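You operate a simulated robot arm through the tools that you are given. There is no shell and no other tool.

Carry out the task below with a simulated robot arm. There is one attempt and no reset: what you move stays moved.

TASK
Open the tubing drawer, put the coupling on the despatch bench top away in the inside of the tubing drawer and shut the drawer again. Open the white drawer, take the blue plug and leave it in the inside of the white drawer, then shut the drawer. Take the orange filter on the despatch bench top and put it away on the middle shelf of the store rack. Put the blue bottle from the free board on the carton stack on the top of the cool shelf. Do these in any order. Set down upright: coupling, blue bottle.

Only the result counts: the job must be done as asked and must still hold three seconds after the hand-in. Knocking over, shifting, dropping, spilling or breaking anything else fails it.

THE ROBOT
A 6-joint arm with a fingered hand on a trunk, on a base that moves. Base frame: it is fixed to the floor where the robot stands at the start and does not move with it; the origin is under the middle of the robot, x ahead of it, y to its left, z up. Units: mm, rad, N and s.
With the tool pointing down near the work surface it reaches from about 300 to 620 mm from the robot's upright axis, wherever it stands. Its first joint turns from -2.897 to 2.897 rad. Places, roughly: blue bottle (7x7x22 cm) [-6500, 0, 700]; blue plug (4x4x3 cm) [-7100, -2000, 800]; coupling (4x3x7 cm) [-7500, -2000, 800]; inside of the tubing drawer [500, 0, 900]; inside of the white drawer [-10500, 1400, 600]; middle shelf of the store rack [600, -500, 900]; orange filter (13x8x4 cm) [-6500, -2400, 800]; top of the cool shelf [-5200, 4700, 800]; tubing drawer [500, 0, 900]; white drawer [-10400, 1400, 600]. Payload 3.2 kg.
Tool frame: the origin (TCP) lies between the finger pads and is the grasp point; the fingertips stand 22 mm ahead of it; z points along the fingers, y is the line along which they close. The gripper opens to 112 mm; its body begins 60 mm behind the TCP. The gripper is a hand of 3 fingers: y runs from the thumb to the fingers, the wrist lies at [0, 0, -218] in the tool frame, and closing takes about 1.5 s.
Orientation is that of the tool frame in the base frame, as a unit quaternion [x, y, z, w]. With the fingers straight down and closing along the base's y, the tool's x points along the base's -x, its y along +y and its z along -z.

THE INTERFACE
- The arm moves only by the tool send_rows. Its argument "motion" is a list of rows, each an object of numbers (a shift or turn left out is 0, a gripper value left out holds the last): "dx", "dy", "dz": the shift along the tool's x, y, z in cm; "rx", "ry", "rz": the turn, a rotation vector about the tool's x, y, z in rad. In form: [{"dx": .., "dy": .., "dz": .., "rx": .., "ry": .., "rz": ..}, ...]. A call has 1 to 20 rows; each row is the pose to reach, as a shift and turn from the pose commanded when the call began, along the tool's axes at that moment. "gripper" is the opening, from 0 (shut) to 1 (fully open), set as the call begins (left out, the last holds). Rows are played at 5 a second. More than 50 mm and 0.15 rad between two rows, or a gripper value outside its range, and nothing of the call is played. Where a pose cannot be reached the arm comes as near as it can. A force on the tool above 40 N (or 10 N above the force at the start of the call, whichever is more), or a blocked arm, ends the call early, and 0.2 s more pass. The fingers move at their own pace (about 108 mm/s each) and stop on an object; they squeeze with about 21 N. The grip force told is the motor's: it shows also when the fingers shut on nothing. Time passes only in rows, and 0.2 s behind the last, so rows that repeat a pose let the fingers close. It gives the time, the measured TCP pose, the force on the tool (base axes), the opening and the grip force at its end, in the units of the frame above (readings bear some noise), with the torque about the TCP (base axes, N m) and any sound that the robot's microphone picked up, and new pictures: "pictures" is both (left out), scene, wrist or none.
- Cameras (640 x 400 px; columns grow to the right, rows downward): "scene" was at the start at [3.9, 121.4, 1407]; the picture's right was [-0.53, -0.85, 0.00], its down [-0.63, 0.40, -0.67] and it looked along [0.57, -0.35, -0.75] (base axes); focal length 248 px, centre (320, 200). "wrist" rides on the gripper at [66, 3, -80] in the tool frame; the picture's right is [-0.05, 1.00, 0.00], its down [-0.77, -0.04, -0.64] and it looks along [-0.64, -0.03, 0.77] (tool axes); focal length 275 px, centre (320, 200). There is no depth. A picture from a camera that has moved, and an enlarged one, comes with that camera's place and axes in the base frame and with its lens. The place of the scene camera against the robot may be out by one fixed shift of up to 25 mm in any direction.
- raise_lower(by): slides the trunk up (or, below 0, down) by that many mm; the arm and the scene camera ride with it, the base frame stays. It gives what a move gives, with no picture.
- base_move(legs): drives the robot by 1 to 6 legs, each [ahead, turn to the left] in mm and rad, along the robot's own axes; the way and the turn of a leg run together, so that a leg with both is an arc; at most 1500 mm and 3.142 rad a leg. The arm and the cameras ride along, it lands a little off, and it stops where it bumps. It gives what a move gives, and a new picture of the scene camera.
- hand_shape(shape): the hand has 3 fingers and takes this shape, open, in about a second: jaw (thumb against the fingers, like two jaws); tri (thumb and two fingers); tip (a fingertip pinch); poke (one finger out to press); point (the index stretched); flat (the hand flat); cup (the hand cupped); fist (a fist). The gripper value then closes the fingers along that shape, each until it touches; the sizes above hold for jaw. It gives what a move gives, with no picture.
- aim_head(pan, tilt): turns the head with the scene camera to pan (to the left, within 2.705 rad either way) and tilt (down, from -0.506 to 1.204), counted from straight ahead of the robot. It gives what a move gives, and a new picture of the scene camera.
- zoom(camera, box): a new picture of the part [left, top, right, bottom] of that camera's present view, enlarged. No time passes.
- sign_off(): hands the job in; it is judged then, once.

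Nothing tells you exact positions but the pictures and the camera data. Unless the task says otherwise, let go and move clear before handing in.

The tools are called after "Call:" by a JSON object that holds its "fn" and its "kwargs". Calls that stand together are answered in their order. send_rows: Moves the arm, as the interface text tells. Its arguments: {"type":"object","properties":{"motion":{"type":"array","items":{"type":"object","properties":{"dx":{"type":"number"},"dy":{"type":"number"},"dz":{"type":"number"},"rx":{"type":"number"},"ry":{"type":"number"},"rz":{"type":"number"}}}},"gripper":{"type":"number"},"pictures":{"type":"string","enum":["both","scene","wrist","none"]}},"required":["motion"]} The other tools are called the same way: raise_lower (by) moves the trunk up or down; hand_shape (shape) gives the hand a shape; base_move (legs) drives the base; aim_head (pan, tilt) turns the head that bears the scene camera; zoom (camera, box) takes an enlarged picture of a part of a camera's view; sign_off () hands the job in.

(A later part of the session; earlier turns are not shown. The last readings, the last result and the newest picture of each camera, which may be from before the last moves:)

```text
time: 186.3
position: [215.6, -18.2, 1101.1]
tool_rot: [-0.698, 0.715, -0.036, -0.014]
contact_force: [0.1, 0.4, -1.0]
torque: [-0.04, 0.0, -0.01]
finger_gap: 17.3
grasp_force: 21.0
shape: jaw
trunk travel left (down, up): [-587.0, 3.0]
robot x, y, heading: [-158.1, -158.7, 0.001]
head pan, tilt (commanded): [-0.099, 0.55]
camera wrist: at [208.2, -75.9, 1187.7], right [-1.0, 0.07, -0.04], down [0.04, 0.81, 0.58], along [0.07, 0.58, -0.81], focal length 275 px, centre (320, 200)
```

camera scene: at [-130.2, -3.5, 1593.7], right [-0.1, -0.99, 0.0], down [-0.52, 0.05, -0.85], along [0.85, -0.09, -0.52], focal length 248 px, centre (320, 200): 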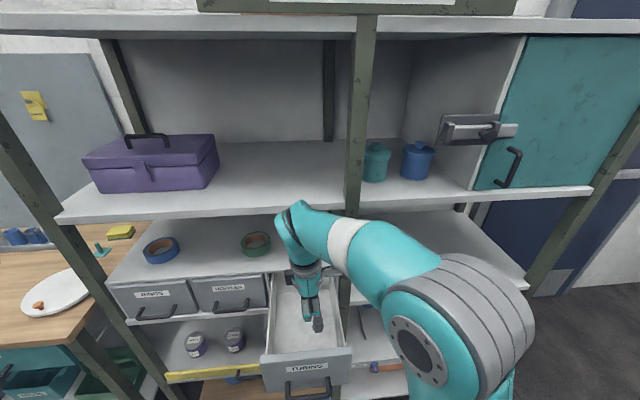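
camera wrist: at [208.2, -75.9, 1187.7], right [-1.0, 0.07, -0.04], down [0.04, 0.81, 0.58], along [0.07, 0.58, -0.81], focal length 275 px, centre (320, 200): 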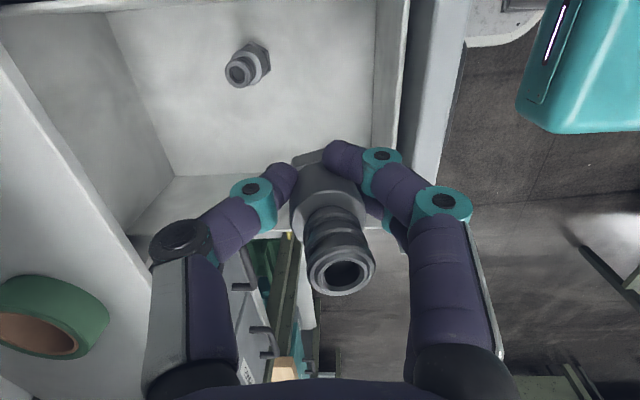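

Now I see the drawer interior well: floor at z≈900, inner x 165–417, y up to ≈90, other coupling at (280,-39). I move over (248,36) and straighten the part.

Call:
{"fn": "send_rows", "kwargs": {"motion": [{"dx": -1.1, "dy": -0.6, "dz": 0.2, "rx": -0.0115, "ry": -0.0107}, {"dx": -2.2, "dy": -1.2, "dz": 0.3, "rx": -0.023, "ry": -0.0215}, {"dx": -3.3, "dy": -1.8, "dz": 0.5, "rx": -0.0345, "ry": -0.0322}, {"dx": -4.4, "dy": -2.5, "dz": 0.6, "rx": -0.046, "ry": -0.043}, {"dx": -5.56, "dy": -3.08, "dz": 0.8, "rx": -0.0575, "ry": -0.0537}, {"dx": -5.56, "dy": -3.08, "dz": 0.8, "rx": -0.0575, "ry": -0.0537}]}}

```text
time: 187.7
position: [245.9, 39.2, 1088.0]
tool_rot: [-0.696, 0.717, 0.001, -0.013]
contact_force: [0.3, -0.2, -1.6]
torque: [0.03, 0.0, 0.01]
finger_gap: 17.3
grasp_force: 21.2
shape: jaw
out of reach, approached as far as the arm can: row 4, 5, 6
trunk travel left (down, up): [-587.0, 3.0]
robot x, y, heading: [-158.9, -157.5, -0.002]
head pan, tilt (commanded): [-0.099, 0.55]
camera scene: at [-130.1, -3.7, 1593.7], right [-0.1, -0.99, 0.0], down [-0.52, 0.05, -0.85], along [0.85, -0.09, -0.52], focal length 248 px, centre (320, 200)
camera wrist: at [242.2, -23.4, 1170.8], right [-1.0, 0.08, 0.02], down [0.07, 0.78, 0.62], along [0.03, 0.62, -0.78], focal length 275 px, centre (320, 200)
```

scene: 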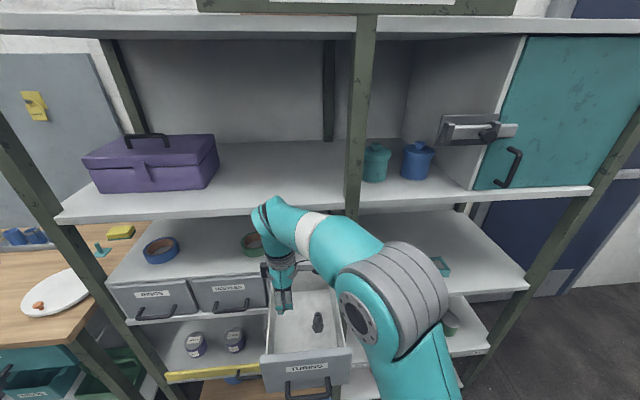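
wrist: 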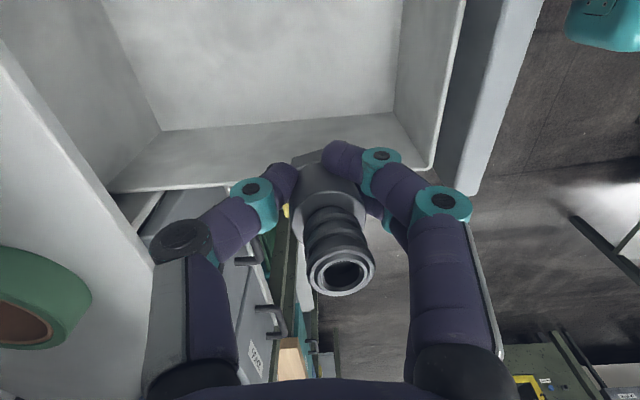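

The part is vertical now. I shift slightly to y≈30 and descend most of the way.

Call:
{"fn": "send_rows", "kwargs": {"motion": [{"dx": 0.9, "dy": -0.1, "dz": 0.5}, {"dx": 0.85, "dy": -0.15, "dz": 3.0}, {"dx": 0.8, "dy": -0.25, "dz": 6.0}, {"dx": 0.75, "dy": -0.4, "dz": 9.0}, {"dx": 0.7, "dy": -0.5, "dz": 11.5}, {"dx": 0.7, "dy": -0.5, "dz": 12.5}, {"dx": 0.7, "dy": -0.5, "dz": 12.5}]}}

```text
time: 189.3
position: [246.7, 30.5, 963.2]
tool_rot: [-0.698, 0.716, 0.003, -0.014]
contact_force: [0.4, 0.1, -0.2]
torque: [0.01, 0.02, -0.03]
finger_gap: 17.4
grasp_force: 21.2
shape: jaw
trunk travel left (down, up): [-587.0, 3.0]
robot x, y, heading: [-157.8, -157.3, -0.001]
head pan, tilt (commanded): [-0.099, 0.55]
camera scene: at [-130.1, -3.6, 1593.7], right [-0.1, -0.99, 0.0], down [-0.52, 0.05, -0.85], along [0.85, -0.09, -0.52], focal length 248 px, centre (320, 200)
camera wrist: at [244.2, -32.9, 1046.4], right [-1.0, 0.07, 0.02], down [0.07, 0.78, 0.62], along [0.03, 0.62, -0.78], focal length 275 px, centre (320, 200)
```

scene: 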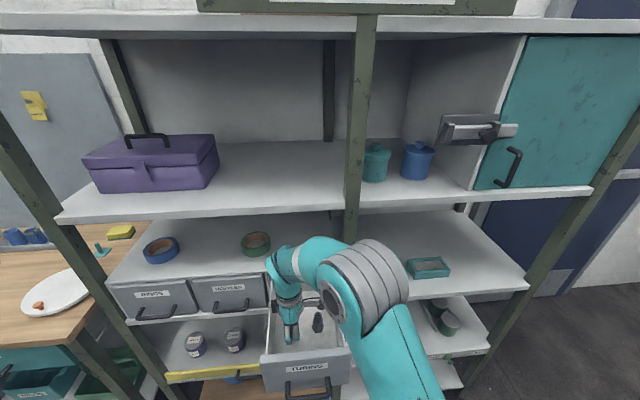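
wrist: 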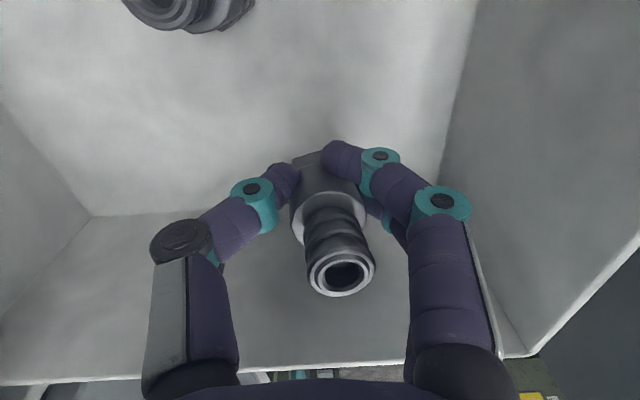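

Good clearance all round. I lower slowly until it touches the floor.

Call:
{"fn": "send_rows", "kwargs": {"motion": [{"dz": 0.6}, {"dz": 1.2}, {"dz": 1.7}, {"dz": 2.1}, {"dz": 2.5}, {"dz": 2.5}], "pictures": "wrist"}}

```text
time: 190.7
position: [245.3, 30.0, 938.6]
tool_rot: [-0.698, 0.716, 0.003, -0.014]
contact_force: [-0.8, -0.6, -0.7]
torque: [0.02, 0.01, -0.03]
finger_gap: 17.3
grasp_force: 21.1
shape: jaw
trunk travel left (down, up): [-587.0, 3.0]
robot x, y, heading: [-158.9, -159.8, 0.0]
head pan, tilt (commanded): [-0.099, 0.55]
camera wrist: at [243.5, -32.9, 1021.3], right [-1.0, 0.07, 0.02], down [0.07, 0.78, 0.62], along [0.03, 0.62, -0.78], focal length 275 px, centre (320, 200)
```

wrist: 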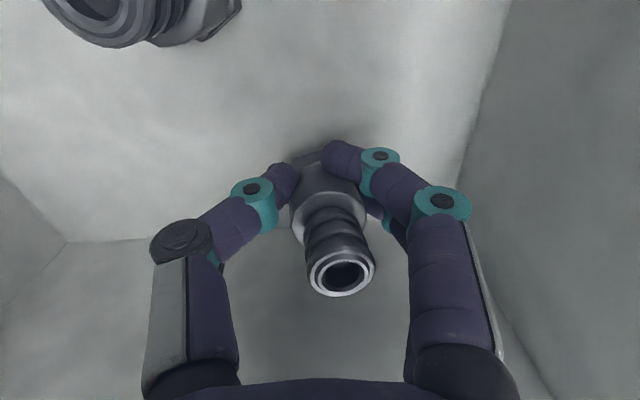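

Call:
{"fn": "send_rows", "kwargs": {"motion": [{"dz": 0.2}, {"dz": 0.4}, {"dz": 0.6}, {"dz": 0.8}, {"dz": 1.0}, {"dz": 1.2}], "pictures": "wrist"}}

```text
time: 192.1
position: [246.5, 30.4, 925.8]
tool_rot: [-0.697, 0.717, 0.003, -0.013]
contact_force: [-0.5, -0.1, -1.6]
torque: [0.0, 0.0, 0.01]
finger_gap: 16.9
grasp_force: 21.2
shape: jaw
trunk travel left (down, up): [-587.0, 3.0]
robot x, y, heading: [-159.8, -158.5, -0.005]
head pan, tilt (commanded): [-0.099, 0.55]
camera wrist: at [244.4, -33.4, 1009.0], right [-1.0, 0.07, 0.02], down [0.07, 0.78, 0.62], along [0.03, 0.62, -0.78], focal length 275 px, centre (320, 200)
```

wrist: 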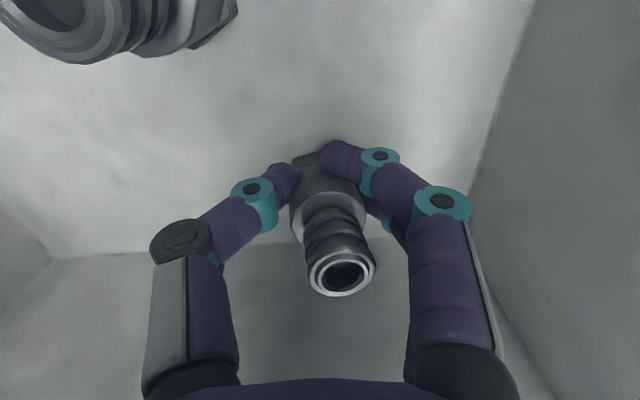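

Call:
{"fn": "send_rows", "kwargs": {"motion": [{"dz": 0.2}, {"dz": 0.4}, {"dz": 0.6}, {"dz": 0.8}, {"dz": 1.0}, {"dz": 1.2}], "pictures": "both"}}

```text
time: 193.5
position: [245.4, 30.2, 914.7]
tool_rot: [-0.698, 0.716, 0.003, -0.012]
contact_force: [11.6, 0.5, 36.7]
torque: [0.12, -0.11, -0.07]
finger_gap: 20.7
grasp_force: 21.2
shape: jaw
trunk travel left (down, up): [-587.0, 3.0]
robot x, y, heading: [-152.6, -154.0, 0.001]
head pan, tilt (commanded): [-0.099, 0.55]
camera scene: at [-130.9, -5.1, 1594.1], right [-0.1, -0.99, 0.0], down [-0.52, 0.05, -0.85], along [0.85, -0.09, -0.52], focal length 248 px, centre (320, 200)
camera wrist: at [243.0, -33.9, 997.9], right [-1.0, 0.07, 0.02], down [0.07, 0.78, 0.62], along [0.03, 0.62, -0.78], focal length 275 px, centre (320, 200)
```

scene: 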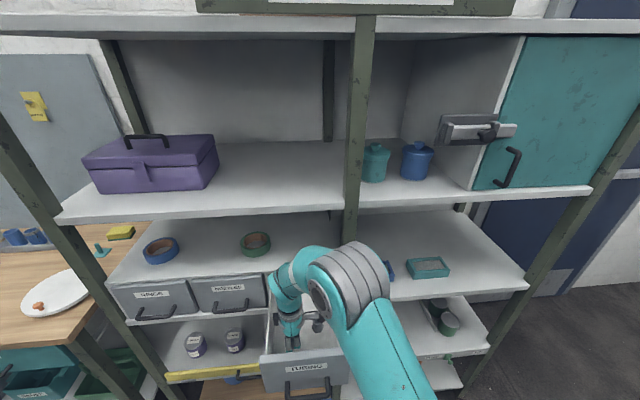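
wrist: 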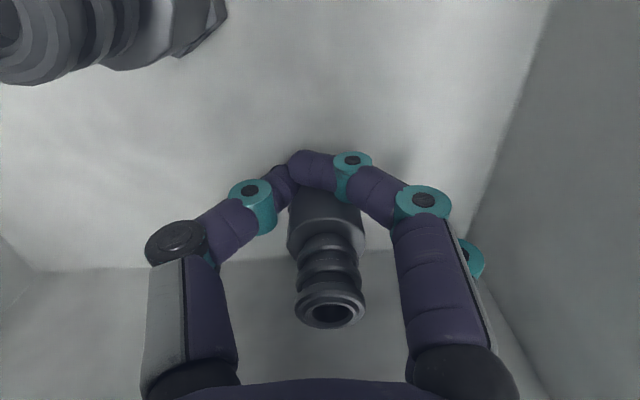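

Contact made, a bit hard. I back up 3 mm to relieve the load and check.

Call:
{"fn": "send_rows", "kwargs": {"motion": [{"dz": -0.15}, {"dz": -0.3}, {"dz": -0.3}], "pictures": "wrist"}}

Call:
{"fn": "zoom", "kwargs": {"camera": "scene", "box": [240, 240, 400, 400]}}

```text
time: 194.3
position: [243.6, 29.1, 916.7]
tool_rot: [-0.697, 0.717, 0.003, -0.015]
contact_force: [4.5, 0.3, 14.8]
torque: [0.12, 0.03, -0.02]
finger_gap: 19.6
grasp_force: 20.9
shape: jaw
trunk travel left (down, up): [-587.0, 3.0]
robot x, y, heading: [-156.1, -158.5, -0.007]
head pan, tilt (commanded): [-0.099, 0.55]
camera wrist: at [242.2, -34.0, 999.5], right [-1.0, 0.07, 0.02], down [0.07, 0.78, 0.62], along [0.03, 0.62, -0.78], focal length 275 px, centre (320, 200)
```

wrist: 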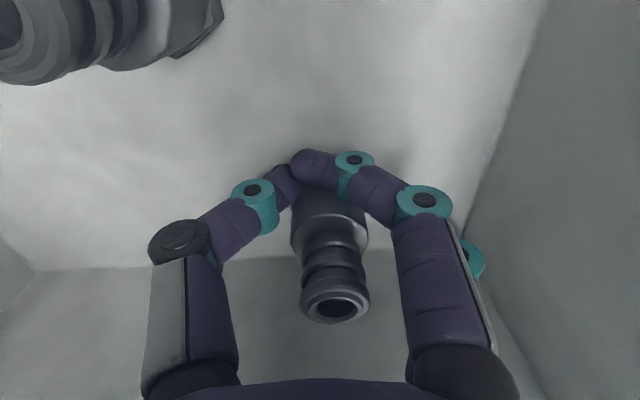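

```text
2.50 times, centred on (320, 320) of scene
camera zoom: at [-130.5, -4.2, 1593.6], right [-0.1, -0.99, 0.0], down [-0.52, 0.05, -0.85], along [0.85, -0.09, -0.52], focal length 620 px, centre (320, -100)
```

zoom: 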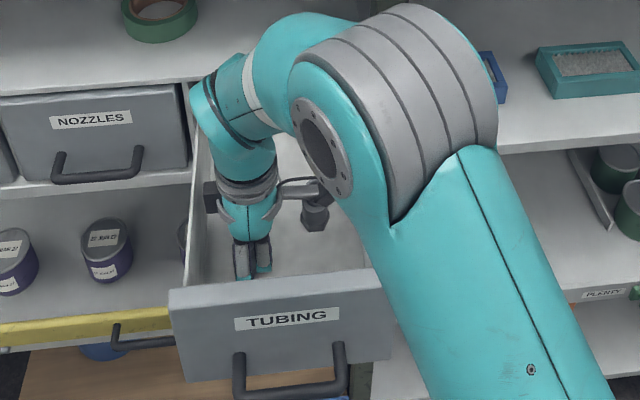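

Call:
{"fn": "send_rows", "kwargs": {"motion": [{"dz": -0.1}, {"dz": -0.2}, {"dz": -0.2}], "pictures": "none"}}

Call:
{"fn": "send_rows", "kwargs": {"motion": [{"dz": 0}, {"dz": 0}, {"dz": 0}, {"dz": 0}], "gripper": 0.5, "pictures": "wrist"}}

```text
time: 195.1
position: [244.6, 28.9, 918.0]
tool_rot: [-0.698, 0.716, 0.003, -0.014]
contact_force: [-0.3, 0.3, 1.8]
torque: [0.01, 0.04, 0.0]
finger_gap: 17.8
grasp_force: 21.4
shape: jaw
trunk travel left (down, up): [-587.0, 3.0]
robot x, y, heading: [-155.8, -159.6, 0.002]
head pan, tilt (commanded): [-0.099, 0.55]
```

```text
time: 196.1
position: [245.5, 29.8, 919.9]
tool_rot: [-0.697, 0.717, 0.004, -0.014]
contact_force: [0.2, 0.9, -0.7]
torque: [0.03, -0.03, 0.0]
finger_gap: 55.5
grasp_force: 0.1
shape: jaw
trunk travel left (down, up): [-587.0, 3.0]
robot x, y, heading: [-157.7, -156.8, -0.005]
head pan, tilt (commanded): [-0.099, 0.55]
camera wrist: at [243.3, -33.4, 1002.3], right [-1.0, 0.07, 0.02], down [0.07, 0.78, 0.62], along [0.03, 0.62, -0.78], focal length 275 px, centre (320, 200)
```

wrist: 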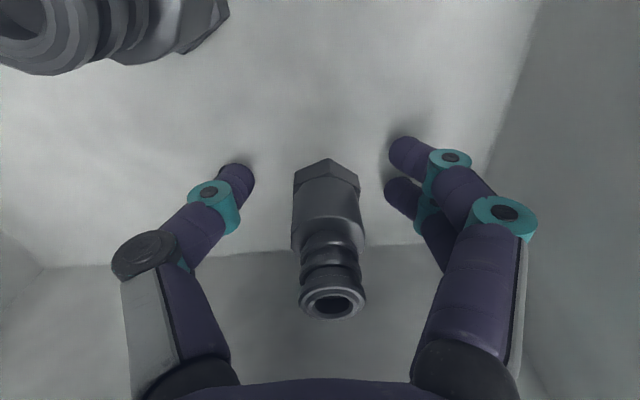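

The coupling stands upright in the drawer with fingers clear. I rise straight up and inspect.

Call:
{"fn": "send_rows", "kwargs": {"motion": [{"dz": -2}, {"dz": -4.5}, {"dz": -8}, {"dz": -11.5}, {"dz": -14.5}, {"dz": -16.5}, {"dz": -16.5}]}}

```text
time: 197.7
position: [246.0, 34.6, 1081.8]
tool_rot: [-0.696, 0.718, 0.001, -0.013]
contact_force: [-0.1, 0.3, 0.9]
torque: [0.03, 0.0, -0.01]
finger_gap: 55.6
grasp_force: 0.1
shape: jaw
out of reach, approached as far as the arm can: row 6, 7
trunk travel left (down, up): [-587.0, 3.0]
robot x, y, heading: [-158.4, -160.5, -0.006]
head pan, tilt (commanded): [-0.099, 0.55]
camera scene: at [-130.0, -3.7, 1593.7], right [-0.1, -0.99, 0.0], down [-0.52, 0.05, -0.85], along [0.85, -0.09, -0.52], focal length 248 px, centre (320, 200)
camera wrist: at [243.9, -27.7, 1165.1], right [-1.0, 0.08, 0.02], down [0.07, 0.78, 0.62], along [0.03, 0.62, -0.78], focal length 275 px, centre (320, 200)
```

scene: 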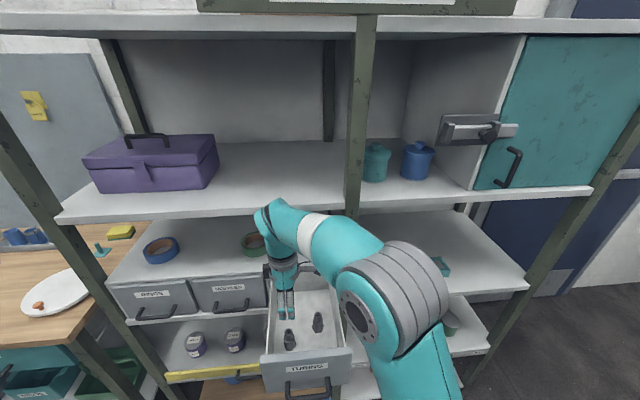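
wrist: 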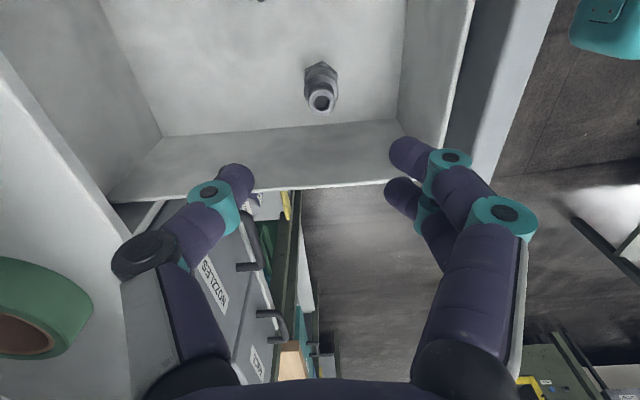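

Both couplings stand upright. I back away (hand stays above the drawer walls) to set up for pushing the drawer shut.

Call:
{"fn": "base_move", "kwargs": {"legs": [[-230, -0.4], [-230, 0.4]]}}

```text
time: 200.8
position: [-209.2, 127.1, 1081.7]
tool_rot: [-0.699, 0.715, 0.001, -0.012]
contact_force: [-0.4, 0.2, -0.3]
torque: [0.0, -0.01, 0.0]
finger_gap: 55.5
grasp_force: 0.1
shape: jaw
trunk travel left (down, up): [-587.0, 3.0]
robot x, y, heading: [-610.3, -67.2, 0.001]
head pan, tilt (commanded): [-0.099, 0.55]
camera scene: at [-586.4, 88.0, 1593.8], right [-0.1, -1.0, 0.0], down [-0.52, 0.05, -0.85], along [0.85, -0.08, -0.52], focal length 248 px, centre (320, 200)
```

scene: 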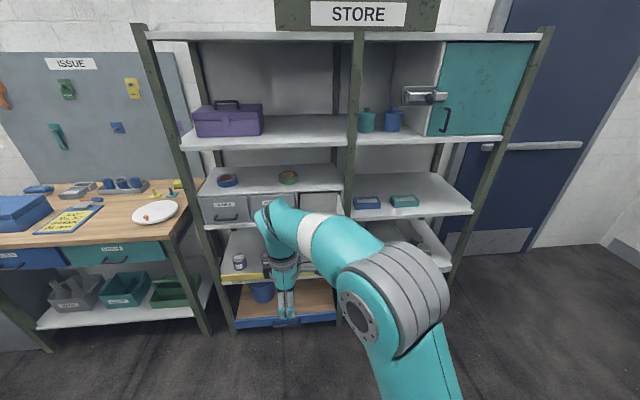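

Call:
{"fn": "send_rows", "kwargs": {"motion": [{"dx": 1.3, "dy": -0.5, "rz": 0.13}, {"dx": 2.7, "dy": -1.0, "rz": 0.26}, {"dx": 4.0, "dy": -1.5, "rz": 0.39}, {"dx": 5.3, "dy": -2.0, "rz": 0.52}, {"dx": 6.7, "dy": -2.5, "rz": 0.65}, {"dx": 8.0, "dy": -3.0, "rz": 0.78}, {"dx": 9.3, "dy": -3.5, "rz": 0.91}, {"dx": 10.7, "dy": -4.0, "rz": 1.04}, {"dx": 12.0, "dy": -4.5, "rz": 1.17}, {"dx": 13.3, "dy": -5.0, "rz": 1.3}, {"dx": 14.7, "dy": -5.5, "rz": 1.43}, {"dx": 16.0, "dy": -6.0, "rz": 1.57}, {"dx": 16.0, "dy": -6.0, "rz": 1.57}], "gripper": 0}}

```text
time: 203.6
position: [-153.3, -34.3, 1084.6]
tool_rot: [0.013, 1.0, -0.008, -0.01]
contact_force: [-0.2, -0.8, 0.3]
torque: [0.04, -0.02, 0.02]
finger_gap: 0.4
grasp_force: 21.5
shape: jaw
trunk travel left (down, up): [-587.0, 3.0]
robot x, y, heading: [-611.9, -66.7, 0.007]
head pan, tilt (commanded): [-0.099, 0.55]
camera scene: at [-585.2, 87.8, 1593.7], right [-0.1, -1.0, 0.0], down [-0.52, 0.05, -0.85], along [0.85, -0.08, -0.52], focal length 248 px, centre (320, 200)
camera wrist: at [-216.8, -26.2, 1166.8], right [0.07, 1.0, -0.02], down [0.78, -0.05, 0.62], along [0.62, -0.06, -0.78], focal length 275 px, centre (320, 200)
```

scene: 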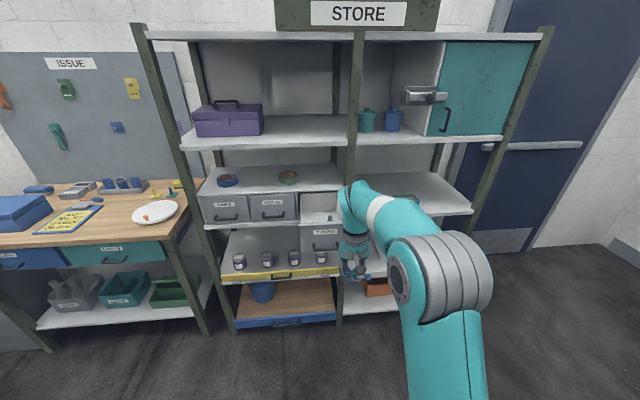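
wrist: 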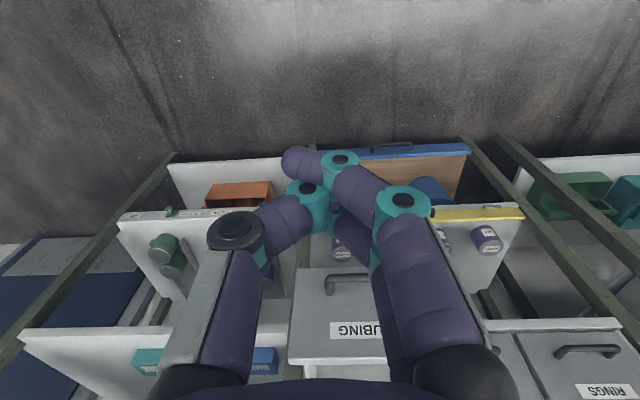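

Call:
{"fn": "send_rows", "kwargs": {"motion": [{"dx": -0.9, "dy": 0.4, "dz": 1.0, "ry": -0.131}, {"dx": -1.8, "dy": 0.8, "dz": 2.0, "ry": -0.262}, {"dx": -2.7, "dy": 1.3, "dz": 3.0, "ry": -0.393}, {"dx": -3.6, "dy": 1.7, "dz": 4.0, "ry": -0.524}, {"dx": -4.5, "dy": 2.1, "dz": 5.0, "ry": -0.655}, {"dx": -5.4, "dy": 2.5, "dz": 6.0, "ry": -0.786}, {"dx": -6.3, "dy": 3.0, "dz": 7.0, "ry": -0.917}, {"dx": -7.3, "dy": 3.4, "dz": 8.5, "ry": -1.048}, {"dx": -7.3, "dy": 3.4, "dz": 8.5, "ry": -1.048}]}}

```text
time: 205.6
position: [-77.4, 13.2, 1005.2]
tool_rot: [0.01, 0.871, -0.018, 0.49]
contact_force: [0.0, 0.2, 0.2]
torque: [0.0, -0.02, 0.01]
finger_gap: 0.0
grasp_force: 21.2
shape: jaw
out of reach, approached as far as the arm can: row 5, 6, 7, 8, 9
trunk travel left (down, up): [-587.0, 3.0]
robot x, y, heading: [-612.4, -65.8, 0.008]
head pan, tilt (commanded): [-0.099, 0.55]
camera scene: at [-585.2, 86.8, 1593.9], right [-0.1, -1.0, 0.0], down [-0.52, 0.05, -0.85], along [0.85, -0.08, -0.52], focal length 248 px, centre (320, 200)
camera wrist: at [-180.0, 20.6, 991.4], right [0.06, 1.0, 0.02], down [-0.14, -0.01, 0.99], along [0.99, -0.06, 0.14], focal length 275 px, centre (320, 200)
```

scene: 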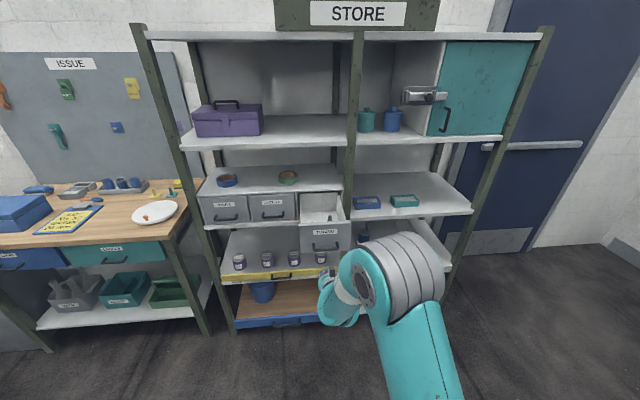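
wrist: 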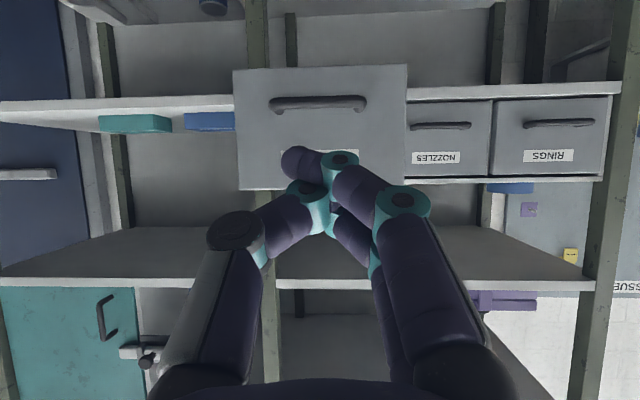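

The hand is pitched forward with closed fingers aimed at the panel above the handle. I drop the trunk 15 mm and drive up close, then push gently in small steps.

Call:
{"fn": "raise_lower", "kwargs": {"by": -15}}

Call:
{"fn": "base_move", "kwargs": {"legs": [[165, 0]]}}

Call:
{"fn": "send_rows", "kwargs": {"motion": [{"dz": 0}], "pictures": "wrist"}}

```text
time: 206.2
position: [-76.4, 12.2, 991.1]
tool_rot: [0.009, 0.871, -0.018, 0.491]
contact_force: [-0.2, 0.0, 0.0]
torque: [-0.01, 0.0, -0.01]
finger_gap: 0.1
grasp_force: 20.9
shape: jaw
trunk travel left (down, up): [-572.0, 18.0]
robot x, y, heading: [-609.7, -65.0, 0.009]
head pan, tilt (commanded): [-0.099, 0.55]
```

```text
time: 207.7
position: [86.9, 14.2, 989.5]
tool_rot: [0.008, 0.871, -0.017, 0.49]
contact_force: [0.3, 0.2, 0.2]
torque: [0.0, -0.03, 0.01]
finger_gap: 0.0
grasp_force: 20.9
shape: jaw
trunk travel left (down, up): [-572.0, 18.0]
robot x, y, heading: [-445.4, -66.2, 0.004]
head pan, tilt (commanded): [-0.099, 0.55]
camera scene: at [-420.5, 88.5, 1578.7], right [-0.09, -1.0, 0.0], down [-0.52, 0.05, -0.85], along [0.85, -0.08, -0.52], focal length 248 px, centre (320, 200)
```

scene: 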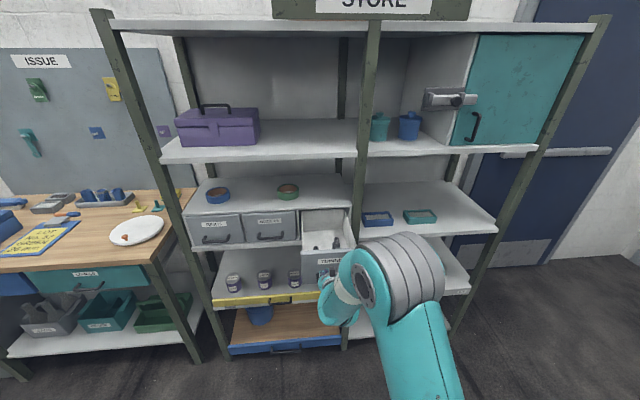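

```text
time: 208.1
position: [86.6, 13.8, 990.3]
tool_rot: [0.008, 0.872, -0.017, 0.49]
contact_force: [-0.2, 0.5, -0.6]
torque: [-0.01, 0.02, -0.03]
finger_gap: 0.0
grasp_force: 20.9
shape: jaw
trunk travel left (down, up): [-572.0, 18.0]
robot x, y, heading: [-446.4, -65.4, 0.008]
head pan, tilt (commanded): [-0.099, 0.55]
camera wrist: at [-16.1, 22.3, 976.6], right [0.06, 1.0, 0.02], down [-0.14, -0.01, 0.99], along [0.99, -0.06, 0.14], focal length 275 px, centre (320, 200)
```

wrist: 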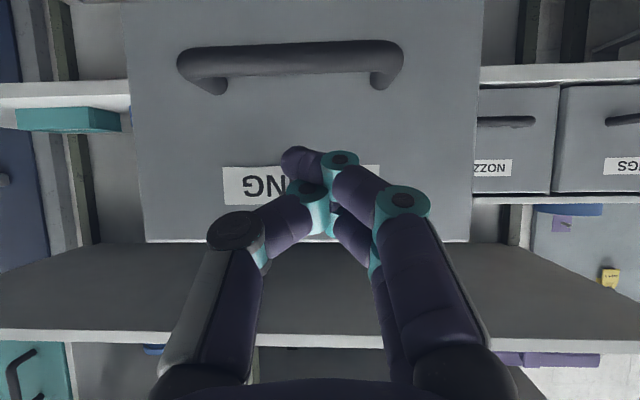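

Call:
{"fn": "base_move", "kwargs": {"legs": [[20, 0]]}}

Call:
{"fn": "send_rows", "kwargs": {"motion": [{"dx": -0.26, "dz": 0.43}, {"dx": -0.52, "dz": 0.85}, {"dx": -0.78, "dz": 1.28}, {"dx": -1.04, "dz": 1.71}, {"dx": -1.3, "dz": 2.14}, {"dx": -1.56, "dz": 2.56}], "pictures": "wrist"}}

```text
time: 208.9
position: [107.4, 14.5, 990.3]
tool_rot: [0.008, 0.872, -0.018, 0.489]
contact_force: [-0.6, 0.2, -0.4]
torque: [0.01, -0.02, 0.0]
finger_gap: 0.2
grasp_force: 21.5
shape: jaw
trunk travel left (down, up): [-572.0, 18.0]
robot x, y, heading: [-426.6, -65.9, 0.0]
head pan, tilt (commanded): [-0.099, 0.55]
camera scene: at [-400.6, 88.6, 1578.7], right [-0.09, -1.0, 0.0], down [-0.52, 0.05, -0.85], along [0.85, -0.08, -0.52], focal length 248 px, centre (320, 200)
```

scene: 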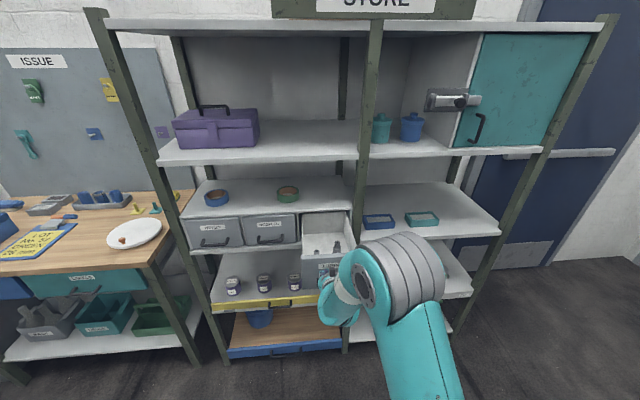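

```text
time: 210.3
position: [135.2, 13.9, 990.2]
tool_rot: [0.008, 0.872, -0.017, 0.49]
contact_force: [-0.1, 1.2, -0.3]
torque: [-0.01, -0.02, 0.02]
finger_gap: 0.0
grasp_force: 20.8
shape: jaw
trunk travel left (down, up): [-572.0, 18.0]
robot x, y, heading: [-425.6, -63.6, 0.009]
head pan, tilt (commanded): [-0.099, 0.55]
camera wrist: at [33.2, 22.0, 976.1], right [0.06, 1.0, 0.02], down [-0.14, -0.01, 0.99], along [0.99, -0.06, 0.14], focal length 275 px, centre (320, 200)
```

wrist: 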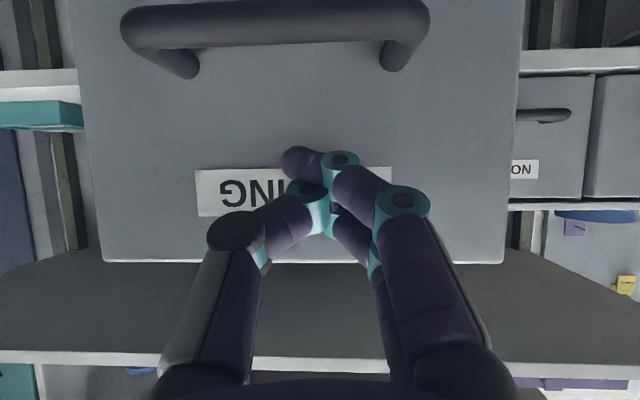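

Call:
{"fn": "send_rows", "kwargs": {"motion": [{"dx": -0.26, "dz": 0.43}, {"dx": -0.52, "dz": 0.85}, {"dx": -0.78, "dz": 1.28}, {"dx": -1.04, "dz": 1.71}, {"dx": -1.3, "dz": 2.14}, {"dx": -1.56, "dz": 2.56}, {"dx": -1.82, "dz": 2.99}, {"dx": -2.08, "dz": 3.42}], "pictures": "wrist"}}

```text
time: 212.1
position: [176.9, 13.4, 990.3]
tool_rot: [0.008, 0.871, -0.018, 0.49]
contact_force: [-0.1, -1.0, 0.1]
torque: [0.02, -0.02, -0.02]
finger_gap: 0.0
grasp_force: 21.1
shape: jaw
trunk travel left (down, up): [-572.0, 18.0]
robot x, y, heading: [-425.8, -70.4, 0.004]
head pan, tilt (commanded): [-0.099, 0.55]
camera wrist: at [73.9, 20.3, 977.0], right [0.06, 1.0, 0.02], down [-0.14, -0.01, 0.99], along [0.99, -0.06, 0.14], focal length 275 px, centre (320, 200)
```

wrist: 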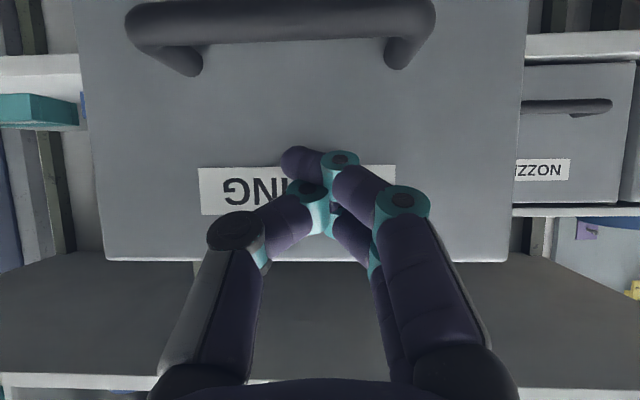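

The drawer is already moving with the fingers (panel keeps its apparent size). I continue pushing with short base legs.

Call:
{"fn": "base_move", "kwargs": {"legs": [[30, 0], [30, 0], [30, 0], [30, 0]]}}

Call:
{"fn": "zoom", "kwargs": {"camera": "scene", "box": [240, 180, 400, 300]}}

```text
time: 214.2
position: [297.4, 13.2, 988.9]
tool_rot: [0.008, 0.872, -0.017, 0.489]
contact_force: [0.1, -0.1, 0.1]
torque: [-0.04, 0.03, 0.02]
finger_gap: 0.0
grasp_force: 21.1
shape: jaw
trunk travel left (down, up): [-572.0, 18.0]
robot x, y, heading: [-311.3, -64.2, 0.007]
head pan, tilt (commanded): [-0.099, 0.55]
camera scene: at [-280.5, 89.1, 1578.7], right [-0.1, -1.0, 0.0], down [-0.52, 0.05, -0.85], along [0.85, -0.08, -0.52], focal length 248 px, centre (320, 200)
```

scene: 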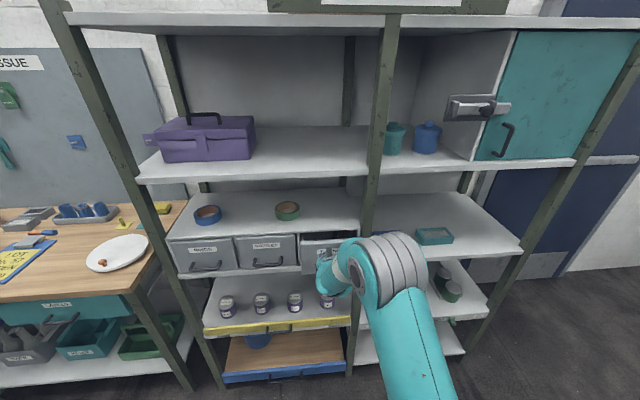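

```text
3.33 times, centred on (320, 240) of scene
camera zoom: at [-280.5, 89.1, 1578.7], right [-0.1, -1.0, 0.0], down [-0.52, 0.05, -0.85], along [0.85, -0.08, -0.52], focal length 827 px, centre (320, 67)
```

zoom: 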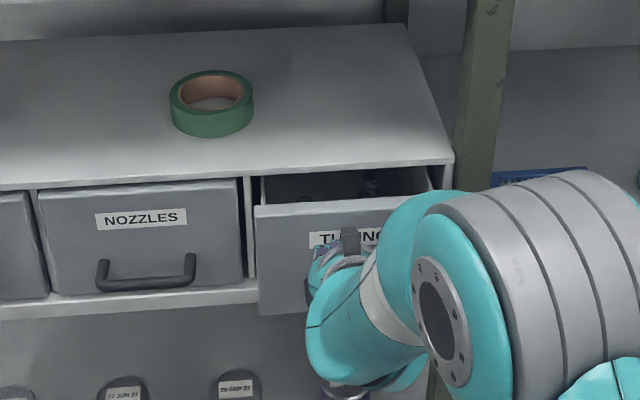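

Both couplings still stand inside. A last slow push to close.

Call:
{"fn": "base_move", "kwargs": {"legs": [[20, 0], [15, 0]]}}

Call:
{"fn": "send_rows", "kwargs": {"motion": [{"dx": -0.26, "dz": 0.43}, {"dx": -0.52, "dz": 0.85}, {"dx": -0.78, "dz": 1.28}, {"dx": -1.04, "dz": 1.71}, {"dx": -1.3, "dz": 2.14}, {"dx": -1.56, "dz": 2.56}, {"dx": -1.82, "dz": 2.99}, {"dx": -2.08, "dz": 3.42}]}}

Call:
{"fn": "zoom", "kwargs": {"camera": "scene", "box": [240, 180, 400, 300]}}

```text
time: 215.3
position: [332.1, 12.9, 989.6]
tool_rot: [0.008, 0.872, -0.017, 0.489]
contact_force: [0.6, 0.0, 0.3]
torque: [0.0, 0.0, -0.03]
finger_gap: 0.2
grasp_force: 21.3
shape: jaw
trunk travel left (down, up): [-572.0, 18.0]
robot x, y, heading: [-274.6, -65.3, 0.005]
head pan, tilt (commanded): [-0.099, 0.55]
camera scene: at [-245.3, 89.3, 1578.7], right [-0.1, -1.0, 0.0], down [-0.52, 0.05, -0.85], along [0.85, -0.08, -0.52], focal length 248 px, centre (320, 200)
```

scene: 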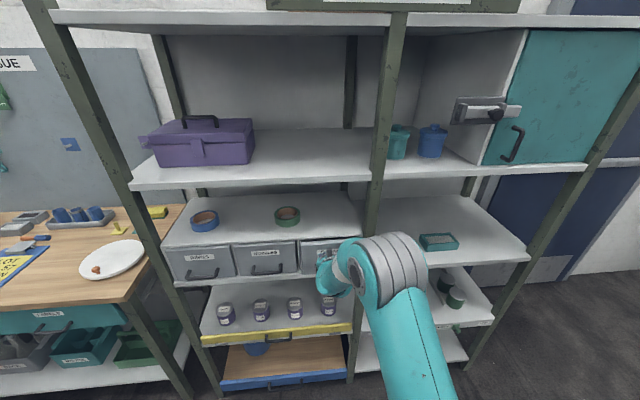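

```text
time: 216.8
position: [355.1, 12.9, 987.7]
tool_rot: [0.007, 0.874, -0.018, 0.485]
contact_force: [-23.3, -0.5, 1.8]
torque: [-0.05, -0.07, -0.11]
finger_gap: 0.1
grasp_force: 21.0
shape: jaw
trunk travel left (down, up): [-572.0, 18.0]
robot x, y, heading: [-275.3, -65.6, 0.01]
head pan, tilt (commanded): [-0.099, 0.55]
stopped in row 7: the force on the tool passed its limit at 44 N (the readings are from after the stop); the commanded pose is now the measured one
camera scene: at [-253.3, 88.9, 1579.1], right [-0.09, -1.0, 0.0], down [-0.52, 0.05, -0.85], along [0.85, -0.08, -0.52], focal length 248 px, centre (320, 200)
camera wrist: at [251.9, 20.0, 976.2], right [0.05, 1.0, 0.02], down [-0.13, -0.01, 0.99], along [0.99, -0.05, 0.13], focal length 275 px, centre (320, 200)
```

scene: 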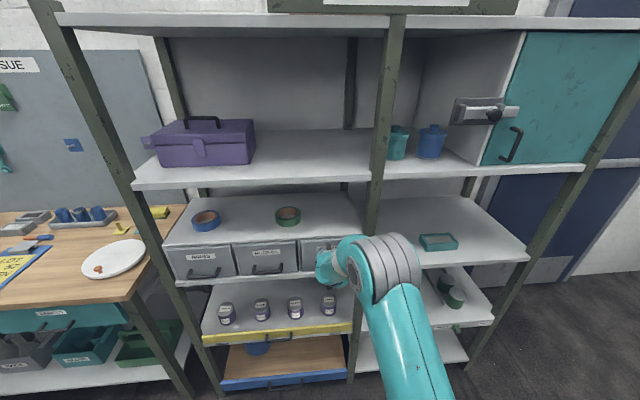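
wrist: 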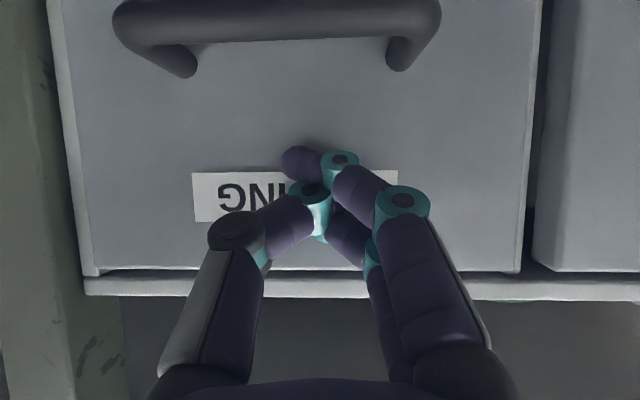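

```text
3.33 times, centred on (320, 240) of scene
camera zoom: at [-253.3, 88.9, 1579.1], right [-0.09, -1.0, 0.0], down [-0.52, 0.05, -0.85], along [0.85, -0.08, -0.52], focal length 827 px, centre (320, 67)
```

zoom: 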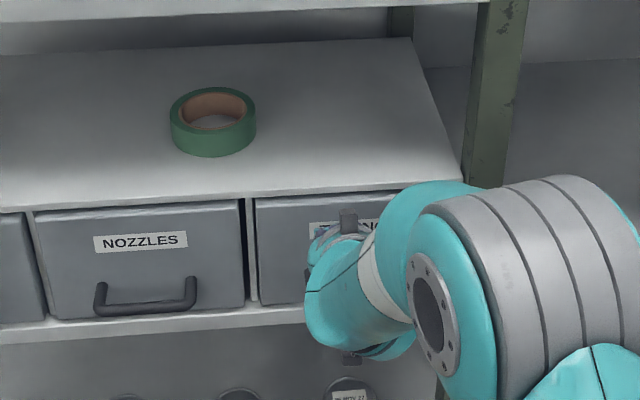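

The tubing drawer is shut flush. I retreat and fold the arm for the trip to fetch the filter.

Call:
{"fn": "base_move", "kwargs": {"legs": [[-330, 0]]}}

Call:
{"fn": "send_rows", "kwargs": {"motion": [{"dx": 0.3, "dy": -0.7, "dz": -2.0, "ry": 0.131}, {"dx": 0.7, "dy": -1.5, "dz": -4.0, "ry": 0.262}, {"dx": 1.0, "dy": -2.2, "dz": -6.0, "ry": 0.393}, {"dx": 1.3, "dy": -3.0, "dz": -8.0, "ry": 0.524}, {"dx": 1.7, "dy": -3.7, "dz": -10.0, "ry": 0.655}, {"dx": 2.0, "dy": -4.5, "dz": -12.0, "ry": 0.786}, {"dx": 2.4, "dy": -5.2, "dz": -14.0, "ry": 0.917}, {"dx": 2.7, "dy": -6.0, "dz": -15.7, "ry": 1.048}, {"dx": 2.7, "dy": -6.0, "dz": -15.7, "ry": 1.048}]}}

```text
time: 219.0
position: [22.3, 9.2, 987.0]
tool_rot: [0.007, 0.874, -0.018, 0.486]
contact_force: [0.3, 0.2, -0.4]
torque: [0.02, -0.02, -0.02]
finger_gap: 0.0
grasp_force: 21.4
shape: jaw
trunk travel left (down, up): [-572.0, 18.0]
robot x, y, heading: [-607.8, -65.3, 0.01]
head pan, tilt (commanded): [-0.099, 0.55]
camera scene: at [-585.0, 87.3, 1578.8], right [-0.09, -1.0, 0.0], down [-0.52, 0.05, -0.85], along [0.85, -0.08, -0.52], focal length 248 px, centre (320, 200)
```

scene: 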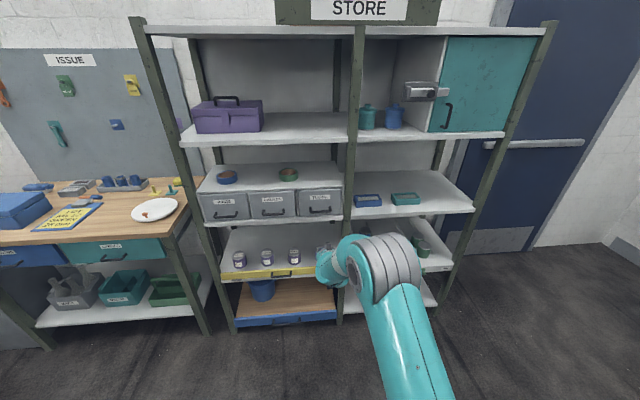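

```text
time: 221.0
position: [-125.8, -44.7, 1048.9]
tool_rot: [0.016, 1.0, -0.012, -0.018]
contact_force: [-0.1, -0.8, 0.5]
torque: [0.01, -0.01, -0.02]
finger_gap: 0.0
grasp_force: 20.7
shape: jaw
out of reach, approached as far as the arm can: row 2, 3
trunk travel left (down, up): [-572.0, 18.0]
robot x, y, heading: [-608.3, -69.9, 0.005]
head pan, tilt (commanded): [-0.099, 0.55]
camera scene: at [-584.3, 87.4, 1578.7], right [-0.09, -1.0, 0.0], down [-0.52, 0.05, -0.85], along [0.85, -0.08, -0.52], focal length 248 px, centre (320, 200)
camera wrist: at [-189.0, -35.8, 1133.2], right [0.08, 1.0, -0.03], down [0.79, -0.04, 0.61], along [0.61, -0.07, -0.79], focal length 275 px, centre (320, 200)
```

scene: 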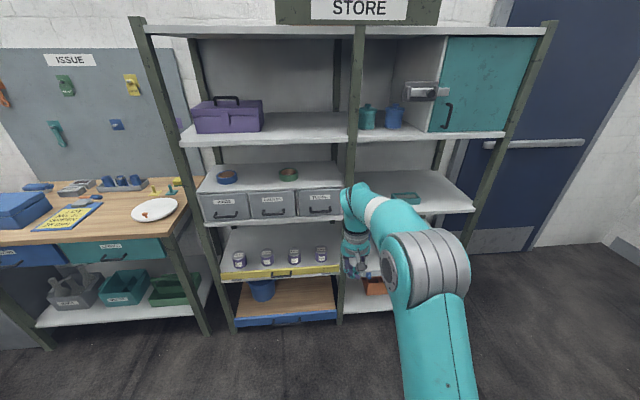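
wrist: 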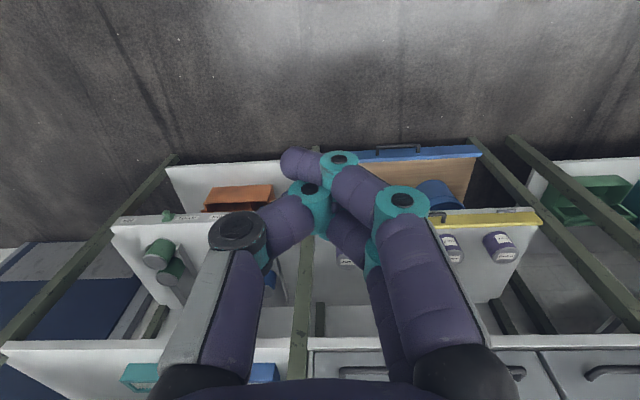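

Before the next trip I look down at my own base to learn its footprint.

Call:
{"fn": "aim_head", "kwargs": {"pan": 0.9, "tilt": 1.2}}

Call:
{"fn": "aim_head", "kwargs": {"pan": -0.9, "tilt": 1.2}}

Call:
{"fn": "aim_head", "kwargs": {"pan": -2.2, "tilt": 1.2}}

```text
time: 222.3
position: [-126.6, -43.9, 1048.3]
tool_rot: [0.016, 1.0, -0.012, -0.018]
contact_force: [0.6, 0.0, 0.2]
torque: [-0.01, -0.02, 0.02]
finger_gap: 0.0
grasp_force: 20.6
shape: jaw
trunk travel left (down, up): [-572.0, 18.0]
robot x, y, heading: [-610.1, -68.6, 0.008]
head pan, tilt (commanded): [0.901, 1.201]
camera scene: at [-639.1, 139.8, 1529.7], right [0.79, -0.62, 0.0], down [-0.58, -0.73, -0.36], along [0.22, 0.29, -0.93], focal length 248 px, centre (320, 200)
```

scene: 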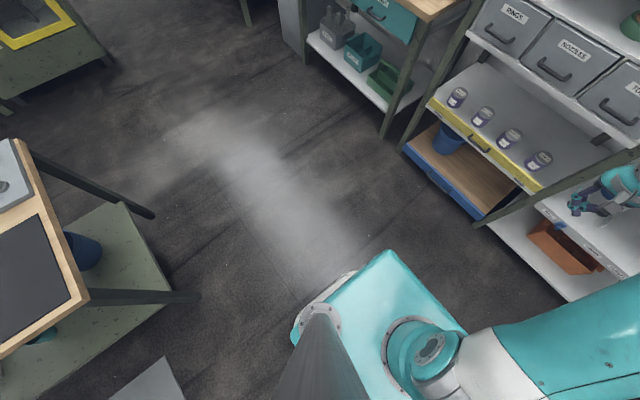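

```text
time: 224.1
position: [-126.6, -43.3, 1049.7]
tool_rot: [0.015, 1.0, -0.012, -0.018]
contact_force: [0.4, 0.2, 0.2]
torque: [-0.03, 0.0, 0.01]
finger_gap: 0.2
grasp_force: 21.0
shape: jaw
trunk travel left (down, up): [-572.0, 18.0]
robot x, y, heading: [-609.9, -66.2, 0.006]
head pan, tilt (commanded): [-0.901, 1.201]
camera scene: at [-638.7, 52.1, 1529.6], right [-0.78, -0.63, 0.0], down [-0.58, 0.73, -0.36], along [0.23, -0.28, -0.93], focal length 248 px, centre (320, 200)
```

scene: 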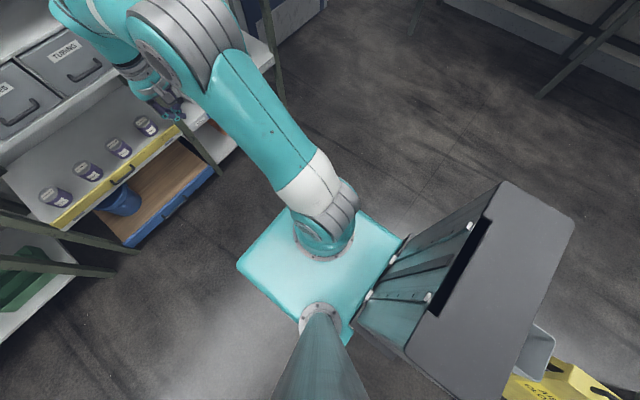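

```text
time: 225.6
position: [-126.4, -45.9, 1049.1]
tool_rot: [0.016, 1.0, -0.013, -0.018]
contact_force: [0.5, 1.2, -0.6]
torque: [0.05, -0.04, 0.04]
finger_gap: 0.1
grasp_force: 21.3
shape: jaw
trunk travel left (down, up): [-572.0, 18.0]
robot x, y, heading: [-608.1, -66.5, 0.005]
head pan, tilt (commanded): [-2.201, 1.201]
camera scene: at [-706.3, 50.3, 1529.6], right [-0.81, 0.58, 0.0], down [0.54, 0.76, -0.36], along [-0.21, -0.29, -0.93], focal length 248 px, centre (320, 200)
```

scene: 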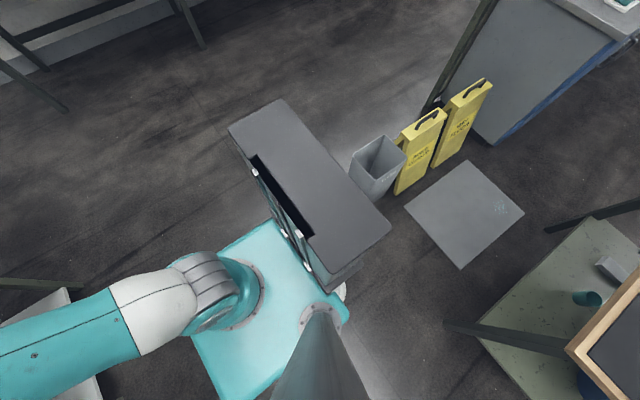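

My footprint is compact (about ±250 mm, carriage ≈215 half-width). I retract the hand and drive back toward the despatch bench's end for the filter.

Call:
{"fn": "send_rows", "kwargs": {"motion": [{"dx": 3, "dy": -1.5}, {"dx": 6, "dy": -3}, {"dx": 9, "dy": -4.5}, {"dx": 12, "dy": -6}, {"dx": 15, "dy": -7}, {"dx": 15, "dy": -7}], "gripper": 1, "pictures": "none"}}

Call:
{"fn": "aim_head", "kwargs": {"pan": 0.0, "tilt": 0.4}}

Call:
{"fn": "base_move", "kwargs": {"legs": [[0, -1.575], [1280, 0], [0, -1.571]]}}

```text
time: 227.0
position: [-277.9, -109.7, 1054.5]
tool_rot: [0.015, 1.0, -0.012, -0.018]
contact_force: [0.6, -0.1, -0.5]
torque: [-0.02, 0.03, 0.01]
finger_gap: 112.0
grasp_force: 0.1
shape: jaw
trunk travel left (down, up): [-572.0, 18.0]
robot x, y, heading: [-608.9, -69.6, 0.004]
head pan, tilt (commanded): [-2.201, 1.201]
```

```text
time: 229.1
position: [-277.6, -111.1, 1054.3]
tool_rot: [0.016, 1.0, -0.012, -0.017]
contact_force: [0.8, -0.2, 0.1]
torque: [0.01, -0.02, -0.01]
finger_gap: 112.0
grasp_force: 0.1
shape: jaw
trunk travel left (down, up): [-572.0, 18.0]
robot x, y, heading: [-607.7, -69.9, 0.005]
head pan, tilt (commanded): [0.0, 0.4]
camera scene: at [-581.1, 96.2, 1592.5], right [0.0, -1.0, 0.0], down [-0.39, 0.0, -0.92], along [0.92, 0.0, -0.39], focal length 248 px, centre (320, 200)
```

scene: 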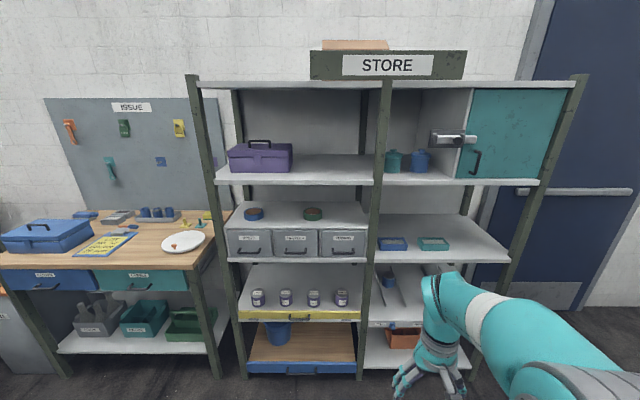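

```text
time: 243.2
position: [-961.0, -1284.8, 1055.1]
tool_rot: [0.999, -0.028, 0.018, -0.011]
contact_force: [-0.6, -0.4, 0.0]
torque: [-0.01, 0.0, -0.01]
finger_gap: 111.8
grasp_force: 0.0
shape: jaw
trunk travel left (down, up): [-572.0, 18.0]
robot x, y, heading: [-629.0, -1338.2, 3.125]
head pan, tilt (commanded): [0.0, 0.4]
camera scene: at [-667.2, -1503.7, 1592.5], right [0.02, 1.0, 0.0], down [0.39, -0.01, -0.92], along [-0.92, 0.02, -0.39], focal length 248 px, centre (320, 200)
```

scene: 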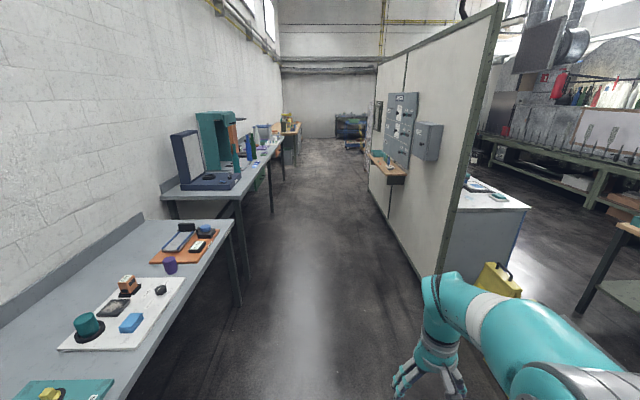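

Call:
{"fn": "base_move", "kwargs": {"legs": [[0, 0.02], [1500, 0], [1500, 0], [1500, 0], [780, 0]]}}

```text
time: 268.8
position: [-6254.8, -1170.1, 1055.2]
tool_rot: [0.999, -0.028, 0.017, -0.012]
contact_force: [0.9, 0.2, -0.1]
torque: [0.0, -0.01, 0.0]
finger_gap: 112.2
grasp_force: 0.1
shape: jaw
trunk travel left (down, up): [-572.0, 18.0]
robot x, y, heading: [-5922.3, -1220.5, 3.123]
head pan, tilt (commanded): [0.0, 0.4]
camera scene: at [-5961.2, -1390.7, 1592.5], right [0.02, 1.0, 0.0], down [0.39, -0.01, -0.92], along [-0.92, 0.02, -0.39], focal length 248 px, centre (320, 200)
```

scene: 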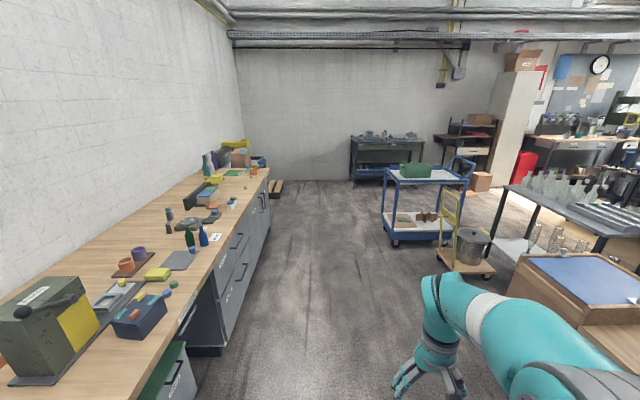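

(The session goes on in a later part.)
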